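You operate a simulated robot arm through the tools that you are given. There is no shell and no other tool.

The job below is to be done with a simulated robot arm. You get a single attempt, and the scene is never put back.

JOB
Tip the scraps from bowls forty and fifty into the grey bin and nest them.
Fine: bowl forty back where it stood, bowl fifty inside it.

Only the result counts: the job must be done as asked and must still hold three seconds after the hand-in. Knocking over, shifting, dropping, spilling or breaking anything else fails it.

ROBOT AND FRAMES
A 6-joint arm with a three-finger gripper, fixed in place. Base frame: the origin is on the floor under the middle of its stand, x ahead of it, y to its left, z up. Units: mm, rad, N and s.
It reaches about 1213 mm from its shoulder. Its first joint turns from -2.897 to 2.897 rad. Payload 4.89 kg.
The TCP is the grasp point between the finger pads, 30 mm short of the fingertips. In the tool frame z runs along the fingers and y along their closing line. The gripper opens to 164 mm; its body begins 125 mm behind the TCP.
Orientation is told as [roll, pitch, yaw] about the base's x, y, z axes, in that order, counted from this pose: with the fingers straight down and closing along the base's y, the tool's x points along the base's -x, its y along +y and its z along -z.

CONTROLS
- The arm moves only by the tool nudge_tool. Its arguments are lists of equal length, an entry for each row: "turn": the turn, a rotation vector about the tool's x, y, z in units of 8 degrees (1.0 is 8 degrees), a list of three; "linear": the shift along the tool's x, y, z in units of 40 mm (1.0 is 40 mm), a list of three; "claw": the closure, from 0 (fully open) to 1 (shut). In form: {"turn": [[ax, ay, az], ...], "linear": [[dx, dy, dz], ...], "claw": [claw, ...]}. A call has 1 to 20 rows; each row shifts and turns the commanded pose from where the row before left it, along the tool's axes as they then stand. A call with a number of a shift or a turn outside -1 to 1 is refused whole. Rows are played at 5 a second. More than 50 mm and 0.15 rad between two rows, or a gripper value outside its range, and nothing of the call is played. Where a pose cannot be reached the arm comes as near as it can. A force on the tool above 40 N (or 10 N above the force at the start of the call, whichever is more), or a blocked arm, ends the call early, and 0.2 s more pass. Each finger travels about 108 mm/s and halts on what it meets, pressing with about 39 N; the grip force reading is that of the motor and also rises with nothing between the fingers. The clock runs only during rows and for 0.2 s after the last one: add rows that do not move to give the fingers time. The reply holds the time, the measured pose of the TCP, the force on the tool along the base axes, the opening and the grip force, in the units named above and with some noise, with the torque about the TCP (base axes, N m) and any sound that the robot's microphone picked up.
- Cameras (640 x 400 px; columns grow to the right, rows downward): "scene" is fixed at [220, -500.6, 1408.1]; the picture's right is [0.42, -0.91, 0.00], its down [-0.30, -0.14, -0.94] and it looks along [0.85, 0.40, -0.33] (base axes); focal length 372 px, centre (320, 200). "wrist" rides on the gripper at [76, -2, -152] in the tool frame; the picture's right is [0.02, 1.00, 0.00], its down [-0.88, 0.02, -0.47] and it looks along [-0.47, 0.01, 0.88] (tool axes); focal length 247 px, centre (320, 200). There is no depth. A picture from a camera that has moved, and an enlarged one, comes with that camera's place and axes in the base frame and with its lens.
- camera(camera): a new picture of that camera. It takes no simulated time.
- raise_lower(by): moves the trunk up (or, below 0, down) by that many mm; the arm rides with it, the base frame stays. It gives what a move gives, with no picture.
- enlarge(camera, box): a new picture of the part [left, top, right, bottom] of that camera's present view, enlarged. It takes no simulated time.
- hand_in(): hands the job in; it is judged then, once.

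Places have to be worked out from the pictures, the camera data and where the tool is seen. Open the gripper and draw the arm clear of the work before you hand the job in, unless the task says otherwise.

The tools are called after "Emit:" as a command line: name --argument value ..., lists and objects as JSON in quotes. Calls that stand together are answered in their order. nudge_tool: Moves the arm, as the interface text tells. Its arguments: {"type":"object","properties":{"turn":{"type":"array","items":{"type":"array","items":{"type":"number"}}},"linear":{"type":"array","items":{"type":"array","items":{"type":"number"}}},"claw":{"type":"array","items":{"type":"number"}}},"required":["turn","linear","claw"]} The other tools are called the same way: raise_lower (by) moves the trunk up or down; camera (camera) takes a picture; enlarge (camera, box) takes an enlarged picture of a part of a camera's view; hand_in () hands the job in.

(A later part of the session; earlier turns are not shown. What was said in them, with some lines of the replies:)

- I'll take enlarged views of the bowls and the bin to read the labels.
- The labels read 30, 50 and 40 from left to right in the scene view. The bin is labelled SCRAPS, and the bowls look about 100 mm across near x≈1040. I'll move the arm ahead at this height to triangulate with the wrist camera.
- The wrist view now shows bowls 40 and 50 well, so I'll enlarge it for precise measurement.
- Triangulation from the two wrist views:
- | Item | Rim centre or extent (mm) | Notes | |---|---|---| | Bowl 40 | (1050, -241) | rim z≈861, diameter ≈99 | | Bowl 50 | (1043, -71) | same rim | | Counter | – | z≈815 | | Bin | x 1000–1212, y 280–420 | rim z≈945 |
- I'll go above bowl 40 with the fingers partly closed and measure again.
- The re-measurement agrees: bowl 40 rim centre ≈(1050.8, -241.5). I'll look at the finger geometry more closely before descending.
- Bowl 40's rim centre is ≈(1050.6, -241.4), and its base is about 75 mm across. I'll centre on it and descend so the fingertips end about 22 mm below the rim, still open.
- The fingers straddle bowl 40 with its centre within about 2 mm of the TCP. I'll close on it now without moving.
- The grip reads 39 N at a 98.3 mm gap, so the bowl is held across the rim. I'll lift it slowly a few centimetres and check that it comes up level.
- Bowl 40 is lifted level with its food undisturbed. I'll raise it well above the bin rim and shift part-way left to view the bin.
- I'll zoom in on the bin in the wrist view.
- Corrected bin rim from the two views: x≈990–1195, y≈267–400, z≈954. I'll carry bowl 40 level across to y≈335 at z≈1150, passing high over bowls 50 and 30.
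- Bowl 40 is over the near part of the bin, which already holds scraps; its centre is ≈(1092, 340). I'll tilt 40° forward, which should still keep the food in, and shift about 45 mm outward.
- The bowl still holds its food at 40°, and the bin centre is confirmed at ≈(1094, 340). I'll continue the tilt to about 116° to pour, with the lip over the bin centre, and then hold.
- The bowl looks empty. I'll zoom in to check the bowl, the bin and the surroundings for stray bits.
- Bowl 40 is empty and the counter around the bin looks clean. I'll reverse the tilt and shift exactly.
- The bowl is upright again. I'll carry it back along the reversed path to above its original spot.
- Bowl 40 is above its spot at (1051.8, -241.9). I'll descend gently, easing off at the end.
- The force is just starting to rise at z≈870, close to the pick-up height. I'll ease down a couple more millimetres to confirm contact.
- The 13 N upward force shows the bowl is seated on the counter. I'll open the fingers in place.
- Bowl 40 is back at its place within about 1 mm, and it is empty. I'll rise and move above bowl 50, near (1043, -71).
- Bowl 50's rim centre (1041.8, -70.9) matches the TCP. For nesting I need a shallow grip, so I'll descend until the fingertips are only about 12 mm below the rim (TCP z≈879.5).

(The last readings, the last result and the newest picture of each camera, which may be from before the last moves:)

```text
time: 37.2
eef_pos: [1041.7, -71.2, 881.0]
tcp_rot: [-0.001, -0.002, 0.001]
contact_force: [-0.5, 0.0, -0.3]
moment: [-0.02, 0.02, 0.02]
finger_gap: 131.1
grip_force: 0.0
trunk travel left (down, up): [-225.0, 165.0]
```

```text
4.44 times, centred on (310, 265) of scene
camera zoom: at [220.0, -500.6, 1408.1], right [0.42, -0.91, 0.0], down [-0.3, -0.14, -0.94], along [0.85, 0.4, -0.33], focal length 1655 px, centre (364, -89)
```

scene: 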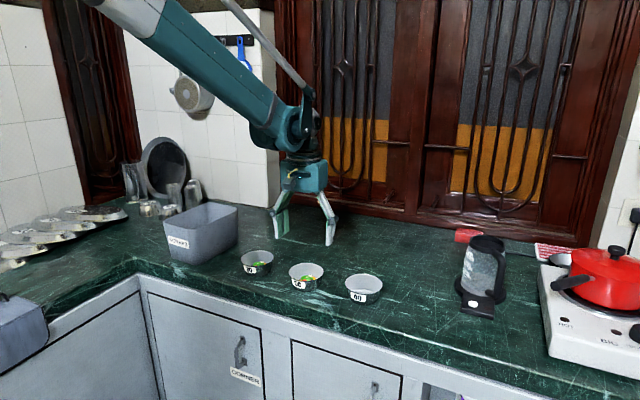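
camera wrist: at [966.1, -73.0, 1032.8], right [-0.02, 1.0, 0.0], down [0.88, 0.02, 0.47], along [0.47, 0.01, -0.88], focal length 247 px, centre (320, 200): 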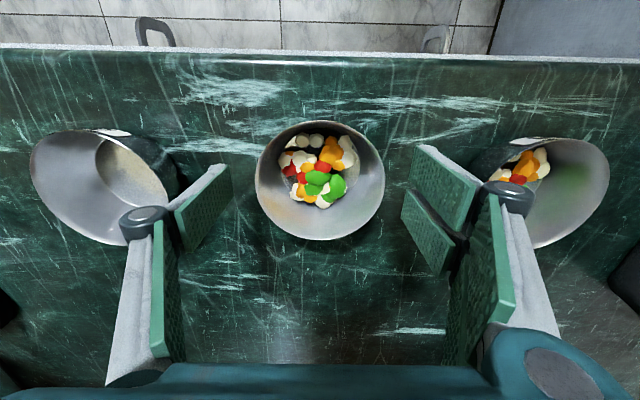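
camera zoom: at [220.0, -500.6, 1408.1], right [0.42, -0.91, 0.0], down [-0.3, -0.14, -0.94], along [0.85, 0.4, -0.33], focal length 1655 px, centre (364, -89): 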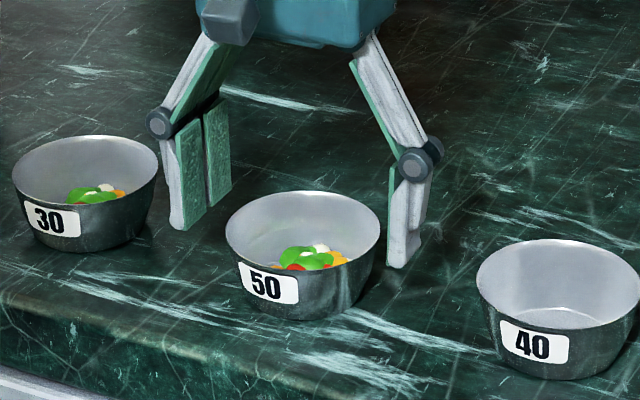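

The fingertips look only about 8–10 mm below the rim. I'll lower 3 mm more and close.

Emit:
nudge_tool --turn '[[0, 0, 0], [0, 0, 0], [0, 0, 0], [0, 0, 0], [0, 0, 0], [0, 0, 0], [0, 0, 0]]' --linear '[[0, 0, 0.08], [0, 0, 0], [0, 0, 0], [0, 0, 0], [0, 0, 0], [0, 0, 0], [0, 0, 0]]' --claw '[0.2, 0.2, 0.3, 0.4, 0.5, 0.6, 0.6]'

Emit:
camera --camera "wrist"

Emit:
enlarge --camera "scene" --box '[250, 220, 370, 310]'

```text
time: 38.8
eef_pos: [1042.8, -70.4, 878.3]
tcp_rot: [0.0, 0.0, -0.001]
contact_force: [1.4, 0.5, 4.4]
moment: [-0.06, -0.01, -0.01]
finger_gap: 99.6
grip_force: 39.4
trunk travel left (down, up): [-225.0, 165.0]
```

```text
taken
camera wrist: at [966.5, -72.9, 1030.2], right [-0.02, 1.0, 0.0], down [0.88, 0.02, 0.47], along [0.47, 0.01, -0.88], focal length 247 px, centre (320, 200)
```

wrist: 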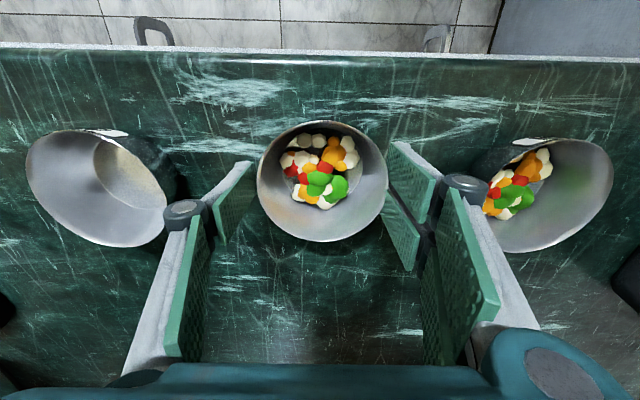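

```text
4.44 times, centred on (310, 265) of scene
camera zoom: at [220.0, -500.6, 1408.1], right [0.42, -0.91, 0.0], down [-0.3, -0.14, -0.94], along [0.85, 0.4, -0.33], focal length 1655 px, centre (364, -89)
```

zoom: 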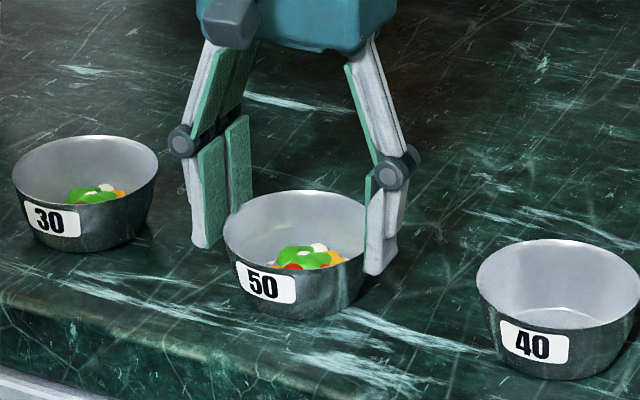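

It is gripped at a 99.6 mm gap and 39 N. I'll lift slowly and verify that the shallow grip holds.

Emit:
nudge_tool --turn '[[0, 0, 0], [0, 0, 0], [0, 0, 0], [0, 0, 0], [0, 0, 0], [0, 0, 0], [0, 0, 0]]' --linear '[[0, 0, -0.1], [0, 0, -0.2], [0, 0, -0.2], [0, 0, -0.3], [0, 0, -0.2], [0, 0, 0], [0, 0, 0]]' --claw '[0.6, 0.6, 0.6, 0.6, 0.6, 0.6, 0.6]'

Emit:
camera --camera "wrist"

Emit:
enlarge --camera "scene" --box '[250, 210, 370, 300]'

```text
time: 40.4
eef_pos: [1044.0, -71.9, 917.1]
tcp_rot: [-0.001, -0.001, 0.001]
contact_force: [-0.5, 0.4, -0.2]
moment: [0.01, -0.02, 0.02]
finger_gap: 99.5
grip_force: 38.8
trunk travel left (down, up): [-225.0, 165.0]
```

```text
taken
camera wrist: at [967.0, -73.7, 1069.8], right [-0.02, 1.0, 0.0], down [0.88, 0.02, 0.47], along [0.47, 0.01, -0.88], focal length 247 px, centre (320, 200)
```

wrist: 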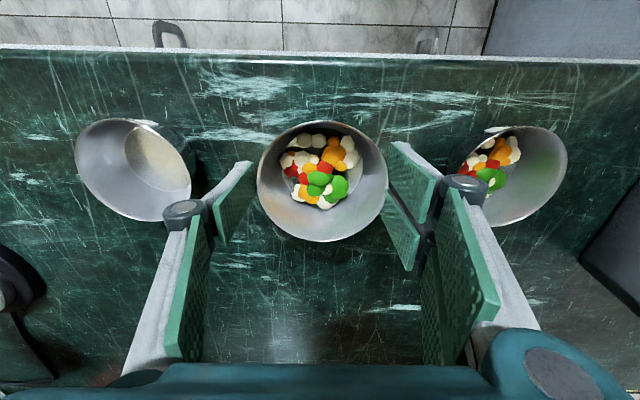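

```text
4.44 times, centred on (310, 255) of scene
camera zoom: at [220.0, -500.6, 1408.1], right [0.42, -0.91, 0.0], down [-0.3, -0.14, -0.94], along [0.85, 0.4, -0.33], focal length 1655 px, centre (364, -44)
```

zoom: 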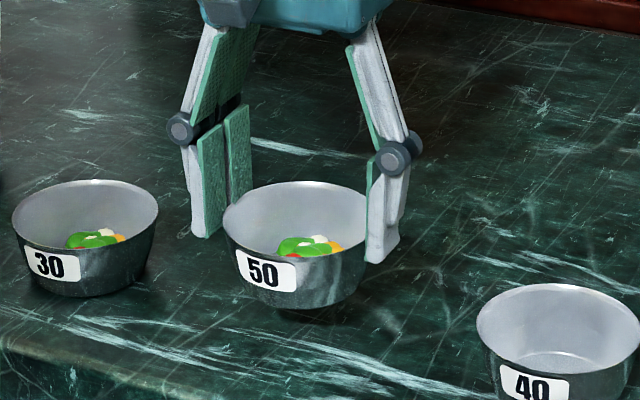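

Bowl 50 is lifted level and full. I'll raise it and carry it to the bin along the same route.

Emit:
nudge_tool --turn '[[0, 0, 0], [0, 0, 0], [0, 0, 0], [0, 0, 0], [0, 0, 0], [0, 0, 0], [0, 0, 0], [0, 0, 0], [0, 0, 0], [0, 0, 0], [0, 0, 0], [0, 0, 0], [0, 0, 0], [0, 0, 0], [0, 0, 0], [0, 0, 0], [0, 0, 0], [0, 0, 0], [0, 0, 0], [0, 0, 0]]' --linear '[[0, 0, -0.3], [0, 0, -0.6], [0, 0, -0.8], [0, 0, -0.8], [0, 0, -0.8], [0, 0, -0.7], [0, 0.3, -0.2], [0, 0.6, -0.2], [0, 0.9, -0.2], [0, 0.9, -0.2], [0, 0.9, -0.2], [0, 0.9, -0.2], [0, 0.9, -0.2], [0, 0.9, -0.2], [0, 0.9, -0.2], [0, 0.9, -0.05], [0, 0.9, 0], [0, 0.7, 0], [0, 0.38, 0], [0, 0, 0]]' --claw '[0.6, 0.6, 0.6, 0.6, 0.6, 0.6, 0.6, 0.6, 0.6, 0.6, 0.6, 0.6, 0.6, 0.6, 0.6, 0.6, 0.6, 0.6, 0.6, 0.6]'

Emit:
camera --camera "wrist"

Emit:
camera --camera "scene"

```text
time: 44.6
eef_pos: [1043.9, 334.2, 1151.5]
tcp_rot: [0.001, 0.0, -0.002]
contact_force: [0.6, 0.2, -1.0]
moment: [-0.04, -0.02, 0.01]
finger_gap: 99.1
grip_force: 39.2
trunk travel left (down, up): [-225.0, 165.0]
```

```text
taken
camera wrist: at [967.4, 331.9, 1304.7], right [-0.02, 1.0, 0.0], down [0.88, 0.02, 0.47], along [0.47, 0.01, -0.88], focal length 247 px, centre (320, 200)
```

wrist: 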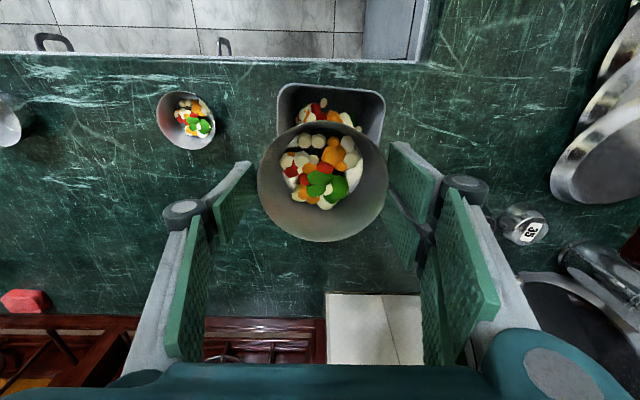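

```text
taken
```

scene: 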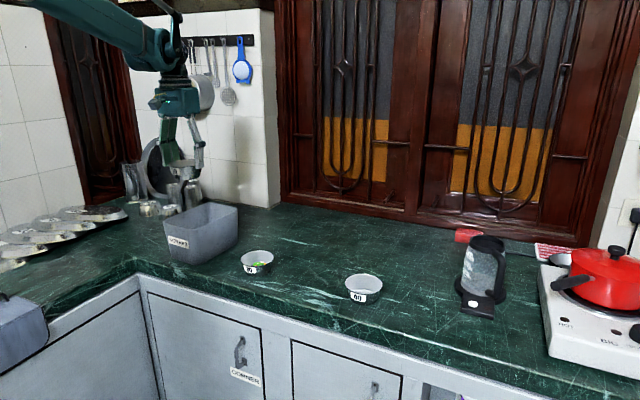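

Bowl 50 is over the bin with its food intact. I'll tilt 40° and shift outward as before.

Emit:
nudge_tool --turn '[[0, -0.5, 0], [0, -1, 0], [0, -1, 0], [0, -1, 0], [0, -1, 0], [0, -0.5, 0], [0, 0, 0], [0, 0, 0], [0, 0, 0], [0, 0, 0], [0, 0, 0]]' --linear '[[0, 0, 0], [0, 0, 0], [0, 0, 0], [0, 0, 0], [0, 0, 0], [0, 0, 0], [-0.2, 0.04, 0.168], [-0.3, 0.04, 0.252], [-0.33, 0.04, 0.277], [-0.2, 0.04, 0.168], [0, 0, 0]]' --claw '[0.6, 0.6, 0.6, 0.6, 0.6, 0.6, 0.6, 0.6, 0.6, 0.6, 0.6]'

Emit:
camera --camera "wrist"

```text
time: 47.0
eef_pos: [1097.0, 337.1, 1150.7]
tcp_rot: [0.0, -0.698, 0.001]
contact_force: [-0.1, -1.2, -0.4]
moment: [-0.02, 0.04, -0.03]
finger_gap: 99.0
grip_force: 38.6
trunk travel left (down, up): [-225.0, 165.0]
```

```text
taken
camera wrist: at [940.6, 335.5, 1218.4], right [-0.02, 1.0, -0.01], down [0.37, 0.02, 0.93], along [0.93, 0.01, -0.37], focal length 247 px, centre (320, 200)
```

wrist: 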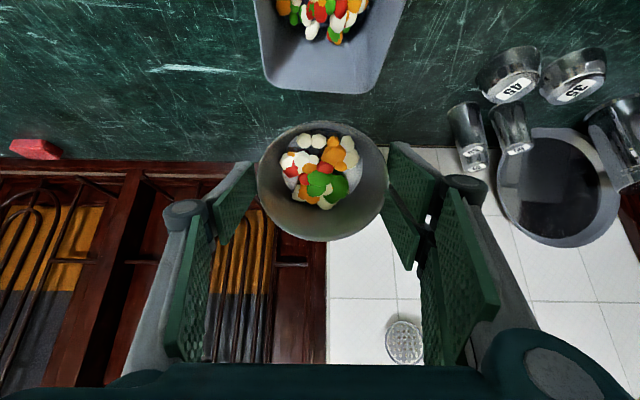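

Bowl 50 holds steady, and the scraps from bowl 40 are visible inside the bin. I'll complete the pour.

Emit:
nudge_tool --turn '[[0, -0.6, 0], [0, -1, 0], [0, -1, 0], [0, -1, 0], [0, -1, 0], [0, -0.8, 0], [0, -0.7, 0], [0, -0.7, 0], [0, -0.7, 0], [0, -0.7, 0], [0, -0.7, 0], [0, -0.6, 0], [0, 0, 0], [0, 0, 0], [0, 0, 0]]' --linear '[[0, 0.03, 0], [0, 0, 0], [0, 0, 0], [0, 0, 0], [0, 0, 0], [0, 0, 0], [0, 0, 0], [0, 0, 0], [0, 0, 0], [0, 0, 0], [0, 0, 0], [0, 0, 0], [0, 0, 0], [0, 0, 0], [0, 0, 0]]' --claw '[0.6, 0.6, 0.6, 0.6, 0.6, 0.6, 0.6, 0.6, 0.6, 0.6, 0.6, 0.6, 0.6, 0.6, 0.6]'

Emit:
camera --camera "wrist"

Emit:
enlarge --camera "scene" --box '[100, 120, 300, 300]'

```text
time: 50.2
eef_pos: [1096.6, 339.1, 1151.2]
tcp_rot: [3.143, -1.118, -3.142]
contact_force: [-0.1, 0.5, -0.6]
moment: [0.01, 0.02, 0.04]
finger_gap: 99.3
grip_force: 38.6
trunk travel left (down, up): [-225.0, 165.0]
```

```text
taken
camera wrist: at [993.2, 337.3, 1016.0], right [0.01, 1.0, -0.02], down [-0.81, 0.02, 0.58], along [0.58, 0.01, 0.81], focal length 247 px, centre (320, 200)
```

wrist: 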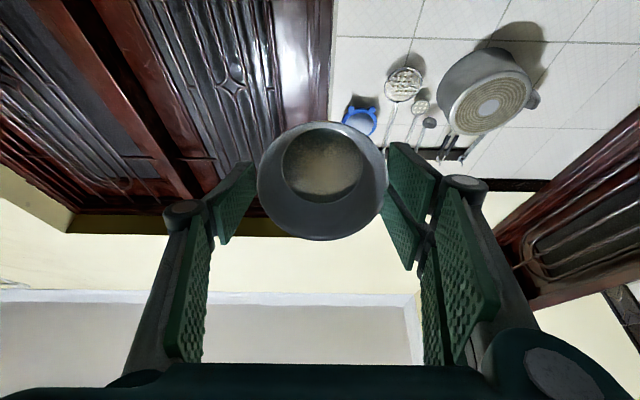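

```text
2.22 times, centred on (200, 210) of scene
camera zoom: at [220.0, -500.6, 1408.1], right [0.42, -0.91, 0.0], down [-0.3, -0.14, -0.94], along [0.85, 0.4, -0.33], focal length 828 px, centre (587, 178)
```

zoom: 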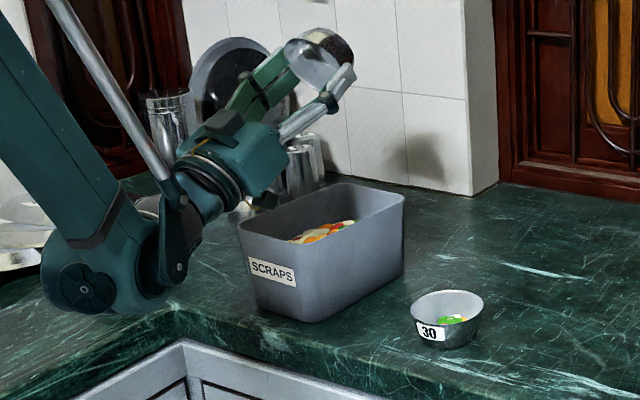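

Bowl 50 is empty too, and the scraps are in the bin. I'll reverse the tilt and shift.

Emit:
nudge_tool --turn '[[0, 0.5, 0], [0, 1, 0], [0, 1, 0], [0, 1, 0], [0, 1, 0], [0, 1, 0], [0, 1, 0], [0, 1, 0], [0, 1, 0], [0, 1, 0], [0, 0, 0], [0, 0, 0], [0, 0, 0], [0, 1, 0], [0, 1, 0], [0, 1, 0], [0, 1, 0], [0, 0.7, 0], [0, 0.3, 0], [0, 0, 0]]' --linear '[[0, 0, 0], [0, 0, 0], [0, 0, 0], [0, 0, 0], [0, 0, 0], [0, 0, 0], [0, 0, 0], [0, 0, 0], [0, 0, 0], [0, 0, 0], [0.3, -0.06, -0.252], [0.4, -0.07, -0.336], [0.33, -0.06, -0.277], [0, 0, 0], [0, 0, 0], [0, 0, 0], [0, 0, 0], [0, 0, 0], [0, 0, 0], [0, 0, 0]]' --claw '[0.6, 0.6, 0.6, 0.6, 0.6, 0.6, 0.6, 0.6, 0.6, 0.6, 0.6, 0.6, 0.6, 0.6, 0.6, 0.6, 0.6, 0.6, 0.6, 0.6]'

Emit:
camera --camera "wrist"

Emit:
camera --camera "scene"

```text
time: 54.4
eef_pos: [1042.9, 330.9, 1150.5]
tcp_rot: [0.0, 0.002, -0.001]
contact_force: [0.7, 0.0, -1.3]
moment: [-0.01, 0.05, -0.01]
finger_gap: 99.0
grip_force: 39.2
trunk travel left (down, up): [-225.0, 165.0]
```

```text
taken
camera wrist: at [967.3, 330.0, 1303.5], right [-0.02, 1.0, 0.0], down [0.88, 0.02, 0.47], along [0.47, 0.01, -0.88], focal length 247 px, centre (320, 200)
```

wrist: 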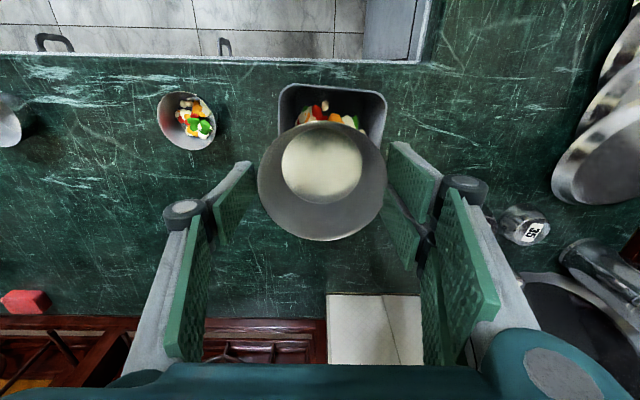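

```text
taken
```

scene: 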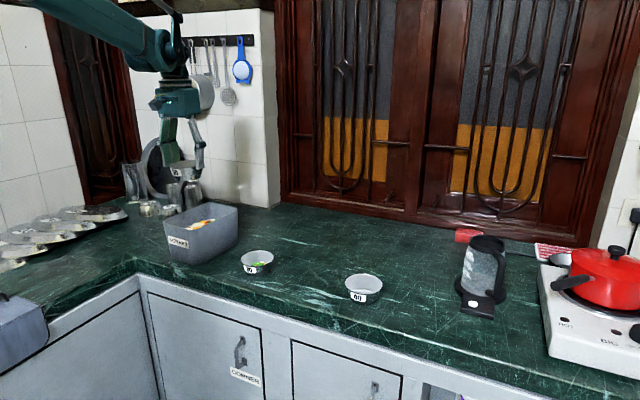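

Bowl 50 is upright and empty. Its rim sits ≈18–19 mm past the TCP and is centred to about 1 mm. I'll carry it back above bowl 40, with the x shift needed to align with bowl 40's centre.

Emit:
nudge_tool --turn '[[0, 0, 0], [0, 0, 0], [0, 0, 0], [0, 0, 0], [0, 0, 0], [0, 0, 0], [0, 0, 0], [0, 0, 0], [0, 0, 0], [0, 0, 0], [0, 0, 0], [0, 0, 0], [0, 0, 0], [0, 0, 0], [0, 0, 0], [0, 0, 0], [0, 0, 0], [0, 0, 0], [0, 0, 0]]' --linear '[[0, -0.4, 0], [0, -0.8, 0], [0, -1, 0], [0, -1, 0], [0, -1, 0], [0, -1, 0], [0, -1, 0], [0, -1, 0], [0, -1, 0], [0, -1, 0], [0, -1, 0], [0, -1, 0.3], [-0.08, -1, 0.3], [-0.08, -1, 0.3], [-0.07, -0.7, 0.3], [0, -0.34, 0.3], [0, -0.1, 0.3], [0, 0, 0], [0, 0, 0]]' --claw '[0.6, 0.6, 0.6, 0.6, 0.6, 0.6, 0.6, 0.6, 0.6, 0.6, 0.6, 0.6, 0.6, 0.6, 0.6, 0.6, 0.6, 0.6, 0.6]'

Emit:
camera --camera "wrist"

Emit:
enlarge --camera "scene" --box '[260, 150, 440, 310]'

```text
time: 58.4
eef_pos: [1052.2, -239.8, 1078.1]
tcp_rot: [0.001, 0.0, 0.0]
contact_force: [0.5, 0.4, -0.9]
moment: [-0.01, 0.01, 0.01]
finger_gap: 99.1
grip_force: 38.6
trunk travel left (down, up): [-225.0, 165.0]
```

```text
taken
camera wrist: at [975.8, -241.9, 1231.2], right [-0.02, 1.0, 0.0], down [0.88, 0.02, 0.47], along [0.47, 0.01, -0.88], focal length 247 px, centre (320, 200)
```

wrist: 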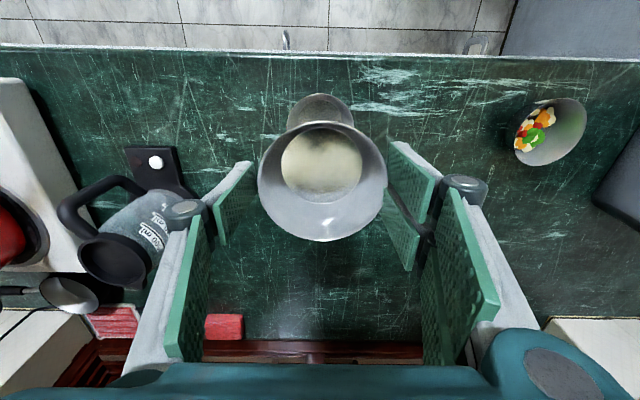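

```text
2.50 times, centred on (350, 230) of scene
camera zoom: at [220.0, -500.6, 1408.1], right [0.42, -0.91, 0.0], down [-0.3, -0.14, -0.94], along [0.85, 0.4, -0.33], focal length 931 px, centre (245, 125)
```

zoom: 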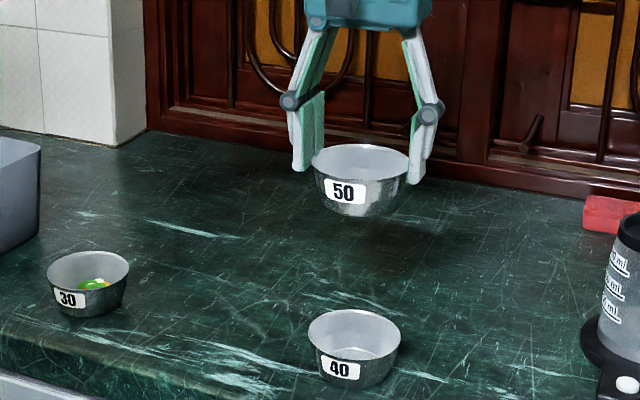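

I'll zoom in the wrist view to check the alignment of bowl 50 over bowl 40.

Emit:
enlarge --camera "wrist" --box '[240, 70, 410, 260]'

```text
2.11 times, centred on (325, 165) of wrist
camera zoom: at [975.8, -241.9, 1231.2], right [-0.02, 1.0, 0.0], down [0.88, 0.02, 0.47], along [0.47, 0.01, -0.88], focal length 520 px, centre (310, 274)
```

zoom: 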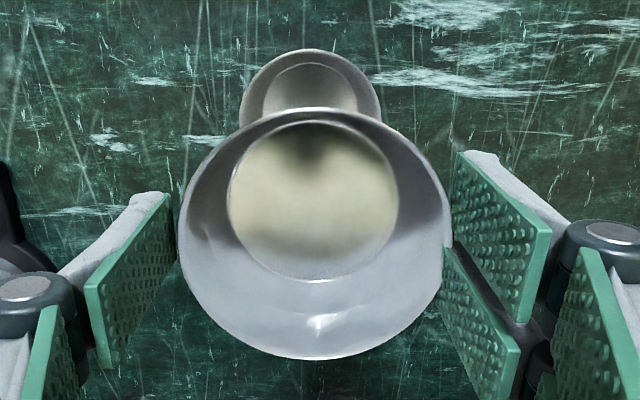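

Accounting for perspective, bowl 50's centre is (1056.7, -238.5) and bowl 40's is (1055.7, -240.1), about 1–2 mm apart. I'll correct y by -1.2 mm and descend to z≈900, so bowl 50 enters bowl 40 while the fingertips stay above bowl 40's rim.

Emit:
nudge_tool --turn '[[0, 0, 0], [0, 0, 0], [0, 0, 0], [0, 0, 0], [0, 0, 0], [0, 0, 0], [0, 0, 0], [0, 0, 0], [0, 0, 0], [0, 0, 0]]' --linear '[[0.01, -0.03, 0.4], [0, 0, 0.8], [0, 0, 0.8], [0, 0, 0.8], [0, 0, 0.7], [0, 0, 0.5], [0, 0, 0.3], [0, 0, 0.15], [0, 0, 0], [0, 0, 0]]' --claw '[0.6, 0.6, 0.6, 0.6, 0.6, 0.6, 0.6, 0.6, 0.6, 0.6]'

Emit:
camera --camera "wrist"

Emit:
enlarge --camera "scene" --box '[310, 230, 430, 310]'

```text
time: 60.6
eef_pos: [1050.8, -242.6, 902.4]
tcp_rot: [-0.001, 0.0, 0.0]
contact_force: [-0.3, 1.3, 30.9]
moment: [0.01, -0.09, 0.0]
finger_gap: 98.5
grip_force: 38.9
trunk travel left (down, up): [-225.0, 165.0]
```

```text
taken
camera wrist: at [974.1, -244.6, 1054.4], right [-0.02, 1.0, 0.0], down [0.88, 0.02, 0.47], along [0.47, 0.01, -0.88], focal length 247 px, centre (320, 200)
```

wrist: 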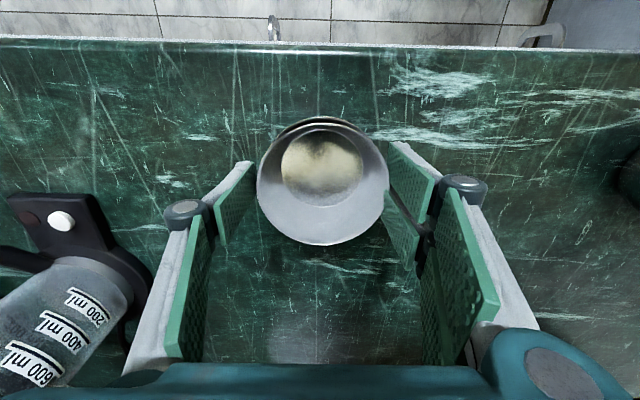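

```text
5.00 times, centred on (370, 270) of scene
camera zoom: at [220.0, -500.6, 1408.1], right [0.42, -0.91, 0.0], down [-0.3, -0.14, -0.94], along [0.85, 0.4, -0.33], focal length 1862 px, centre (70, -150)
```

zoom: 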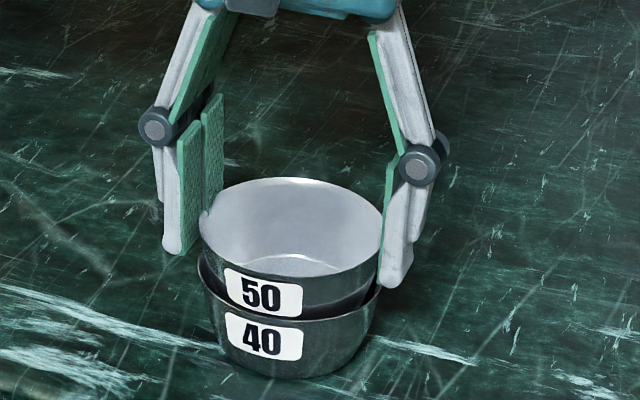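

The force jumped to 31 N, so bowl 50 is already resting in bowl 40 about 20 mm proud. I'll zoom in to see whether it is centred or caught on one side.

Emit:
enlarge --camera "wrist" --box '[240, 100, 400, 260]'

Emit:
enlarge --camera "scene" --box '[335, 255, 400, 315]'

```text
2.50 times, centred on (320, 180) of wrist
camera zoom: at [974.1, -244.6, 1054.4], right [-0.02, 1.0, 0.0], down [0.88, 0.02, 0.47], along [0.47, 0.01, -0.88], focal length 617 px, centre (320, 250)
```

zoom: 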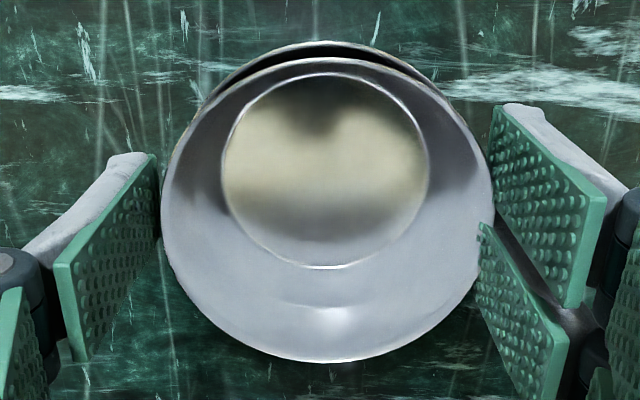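

```text
6.67 times, centred on (368, 285) of scene
camera zoom: at [220.0, -500.6, 1408.1], right [0.42, -0.91, 0.0], down [-0.3, -0.14, -0.94], along [0.85, 0.4, -0.33], focal length 2483 px, centre (3, -367)
```

zoom: 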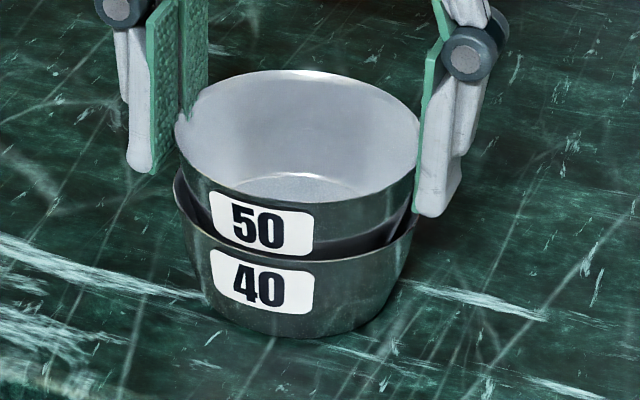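

The rims are concentric within about 1 mm and bowl 40 has not moved, so bowl 50 is seated on bowl 40's inner walls. I'll back off about 2.4 mm to take the press off and check the force.

Emit:
nudge_tool --turn '[[0, 0, 0], [0, 0, 0], [0, 0, 0]]' --linear '[[0, 0, -0.06], [0, 0, 0], [0, 0, 0]]' --claw '[0.6, 0.6, 0.6]'

Emit:
enlarge --camera "scene" --box '[335, 255, 400, 315]'

```text
time: 61.4
eef_pos: [1052.3, -242.0, 903.5]
tcp_rot: [0.0, -0.002, 0.0]
contact_force: [-1.7, 0.7, 1.5]
moment: [-0.02, 0.07, 0.03]
finger_gap: 98.8
grip_force: 38.7
trunk travel left (down, up): [-225.0, 165.0]
```

```text
6.67 times, centred on (368, 285) of scene
camera zoom: at [220.0, -500.6, 1408.1], right [0.42, -0.91, 0.0], down [-0.3, -0.14, -0.94], along [0.85, 0.4, -0.33], focal length 2483 px, centre (3, -367)
```

zoom: 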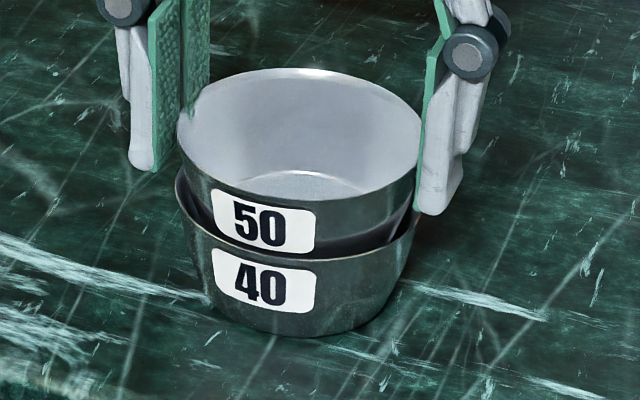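

The force has dropped to about 1.5 N with bowl 50 resting in bowl 40. I'll open the fingers in place.

Emit:
nudge_tool --turn '[[0, 0, 0], [0, 0, 0], [0, 0, 0], [0, 0, 0], [0, 0, 0], [0, 0, 0]]' --linear '[[0, 0, 0], [0, 0, 0], [0, 0, 0], [0, 0, 0], [0, 0, 0], [0, 0, 0]]' --claw '[0.38, 0.36, 0.3, 0.2, 0.2, 0.2]'

Emit:
enlarge --camera "wrist" --box '[240, 100, 400, 260]'

Emit:
enlarge --camera "scene" --box '[335, 255, 400, 315]'

```text
time: 62.8
eef_pos: [1052.0, -243.7, 903.0]
tcp_rot: [0.0, 0.0, 0.0]
contact_force: [-0.1, -0.8, -0.1]
moment: [0.01, 0.02, -0.03]
finger_gap: 131.1
grip_force: 0.1
trunk travel left (down, up): [-225.0, 165.0]
```

```text
2.50 times, centred on (320, 180) of wrist
camera zoom: at [975.3, -245.0, 1055.2], right [-0.02, 1.0, 0.0], down [0.88, 0.02, 0.47], along [0.47, 0.01, -0.88], focal length 617 px, centre (320, 250)
```

zoom: 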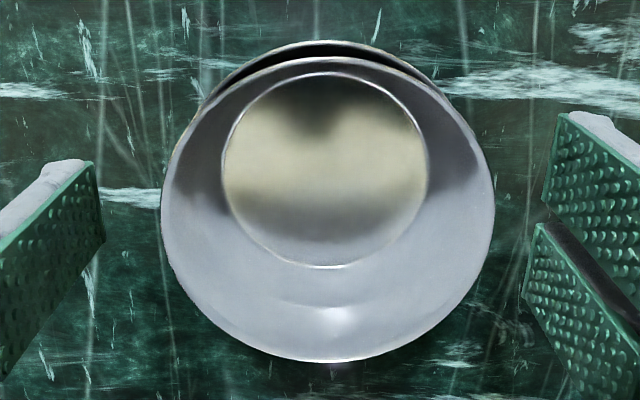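

```text
6.67 times, centred on (368, 285) of scene
camera zoom: at [220.0, -500.6, 1408.1], right [0.42, -0.91, 0.0], down [-0.3, -0.14, -0.94], along [0.85, 0.4, -0.33], focal length 2483 px, centre (3, -367)
```

zoom: 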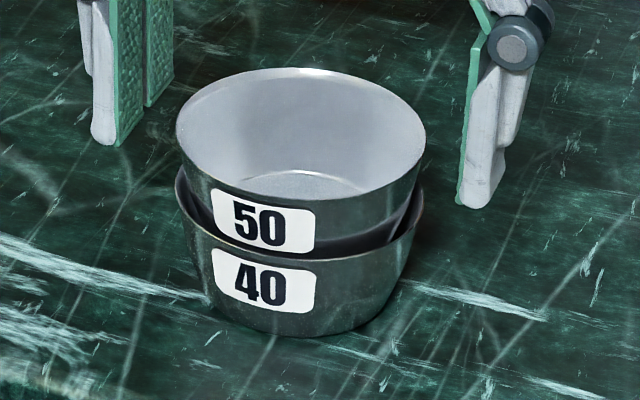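

Bowl 50 sits level and concentric in bowl 40, and bowl 40 is within about 1 mm of its original place. I'll withdraw straight up and then back, clear of the work.

Emit:
nudge_tool --turn '[[0, 0, 0], [0, 0, 0], [0, 0, 0], [0, 0, 0], [0, 0, 0], [0, 0, 0], [0, 0, 0], [0, 0, 0], [0, 0, 0], [0, 0, 0], [0, 0, 0], [0, 0, 0], [0, 0, 0], [0, 0, 0], [0, 0, 0], [0, 0, 0], [0, 0, 0]]' --linear '[[0, 0, -0.2], [0, 0, -0.5], [0, 0, -0.8], [0, 0, -1], [0, 0, -1], [0, 0, -1], [0, 0, -1], [0, 0, -1], [0, 0, -1], [0.6, 0, -0.8], [0.8, 0, -0.5], [1, 0, 0], [1, 0, 0], [1, 0, 0], [1, 0, 0], [0.5, 0, 0], [0, 0, 0]]' --claw '[0.2, 0.2, 0.2, 0.2, 0.2, 0.1, 0, 0, 0, 0, 0, 0, 0, 0, 0, 0, 0]'

Emit:
camera --camera "scene"

Emit:
camera --camera "wrist"

Emit:
enlarge --camera "scene" --box '[140, 180, 400, 320]'

```text
time: 66.4
eef_pos: [816.1, -243.1, 1255.9]
tcp_rot: [0.001, 0.0, 0.001]
contact_force: [-2.0, 0.6, 0.5]
moment: [-0.01, -0.11, 0.0]
finger_gap: 164.3
grip_force: 0.0
trunk travel left (down, up): [-225.0, 165.0]
```

```text
taken
```

scene: 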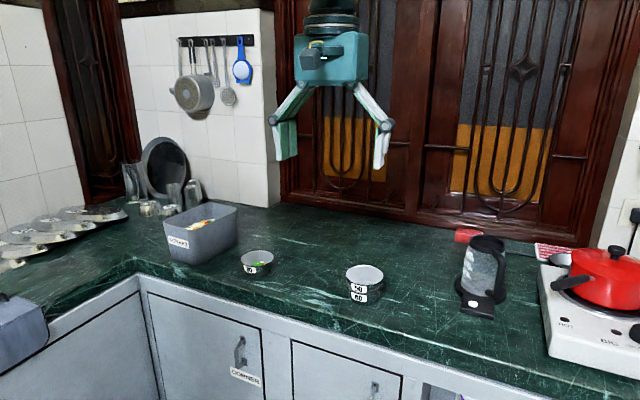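

```text
taken
camera wrist: at [739.7, -244.6, 1407.7], right [-0.02, 1.0, 0.0], down [0.88, 0.02, 0.47], along [0.47, 0.01, -0.88], focal length 247 px, centre (320, 200)
```

wrist: 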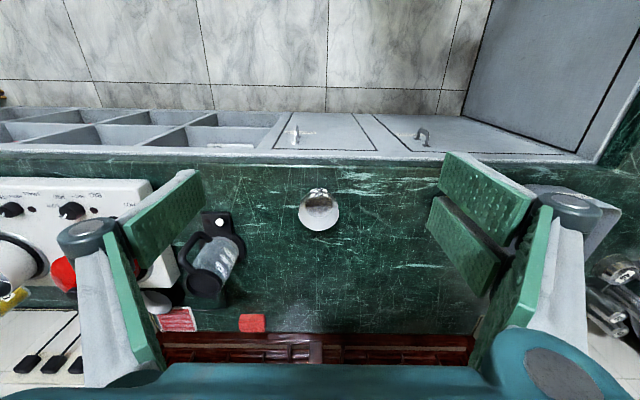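

```text
2.46 times, centred on (270, 250) of scene
camera zoom: at [220.0, -500.6, 1408.1], right [0.42, -0.91, 0.0], down [-0.3, -0.14, -0.94], along [0.85, 0.4, -0.33], focal length 917 px, centre (443, 77)
```

zoom: 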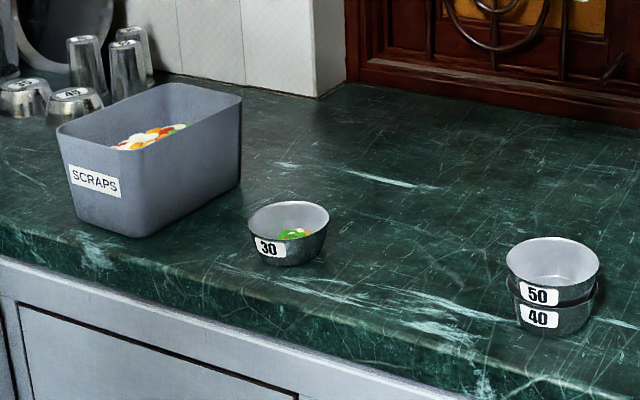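

The stack, bowl 30 and the bin all look right. I'll look down over the bin with the wrist camera to be sure nothing spilled around it.

Emit:
nudge_tool --turn '[[0, 0, 0], [0, 0, 0], [0, 0, 0], [0, 0, 0], [0, 0, 0], [0, 0, 0], [0, 0, 0], [0, 0, 0], [0, 0, 0], [0, 0, 0], [0, 0, 0], [0, 0, 0], [0, 0, 0], [0, 0, 0], [0, 0, 0], [0, 0, 0]]' --linear '[[0, 0.5, 0], [0, 1, 0], [0, 1, 0], [0, 1, 0], [0, 1, 0], [0, 1, 0], [0, 1, 0], [0, 1, 0], [0, 1, 0], [0, 1, 0], [0, 1, 0], [0, 1, 0], [0, 1, 0], [0, 1, 0], [0, 0.5, 0], [0, 0, 0]]' --claw '[0, 0, 0, 0, 0, 0, 0, 0, 0, 0, 0, 0, 0, 0, 0, 0]'

Emit:
camera --camera "wrist"

Emit:
enlarge --camera "wrist" --box '[200, 140, 460, 320]'

Emit:
enlarge --camera "scene" --box '[335, 255, 400, 315]'

```text
time: 69.8
eef_pos: [817.7, 318.4, 1254.3]
tcp_rot: [0.001, -0.001, 0.0]
contact_force: [0.0, 0.5, -0.1]
moment: [-0.12, 0.01, 0.02]
finger_gap: 164.3
grip_force: 0.0
trunk travel left (down, up): [-225.0, 165.0]
```

```text
taken
camera wrist: at [740.9, 317.8, 1406.6], right [-0.02, 1.0, 0.0], down [0.88, 0.02, 0.47], along [0.47, 0.01, -0.88], focal length 247 px, centre (320, 200)
```

wrist: 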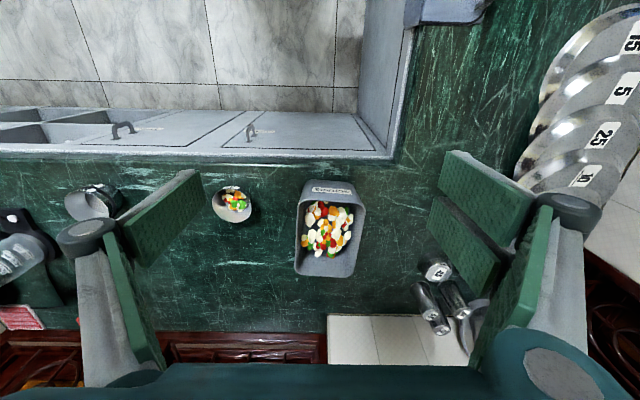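

```text
2.22 times, centred on (330, 230) of wrist
camera zoom: at [740.9, 317.8, 1406.6], right [-0.02, 1.0, 0.0], down [0.88, 0.02, 0.47], along [0.47, 0.01, -0.88], focal length 549 px, centre (298, 133)
```

zoom: 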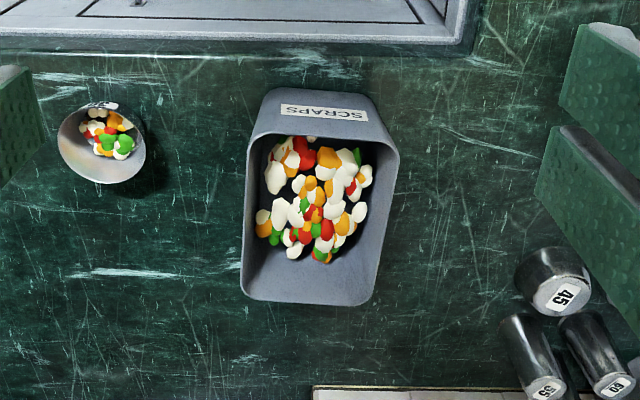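

```text
6.67 times, centred on (368, 285) of scene
camera zoom: at [220.0, -500.6, 1408.1], right [0.42, -0.91, 0.0], down [-0.3, -0.14, -0.94], along [0.85, 0.4, -0.33], focal length 2483 px, centre (3, -367)
```

zoom: 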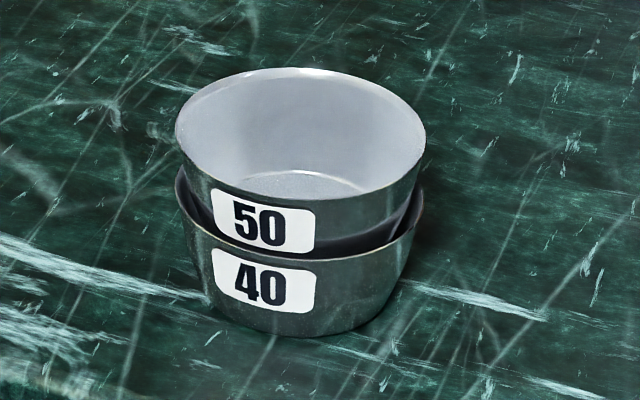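

All the scraps are inside the bin and the counter around it is clean. Bowl 30 is untouched, and bowl 50 rests level and steady in bowl 40. The gripper is open and the arm is high and clear, so I'm handing the job in.

Emit:
hand_in

```text
The job is handed in.
```

The job is done and handed in. The scraps from bowls 40 and 50 are in the grey bin. Bowl 40 is back within about 1 mm of where it stood, with bowl 50 inside it. I don't have the judge's result.

- **Nesting:** Bowl 50 sits level and centred in bowl 40, with its rim about 25 mm above bowl 40's. It went no deeper under about 30 N while I was lowering it, so I left it there.
- **Surroundings:** In the last pictures the counter around the bin was clean. Bowl 30 was still full and looked undisturbed.
- **Arm:** The gripper is open and the arm is high and clear of the work.
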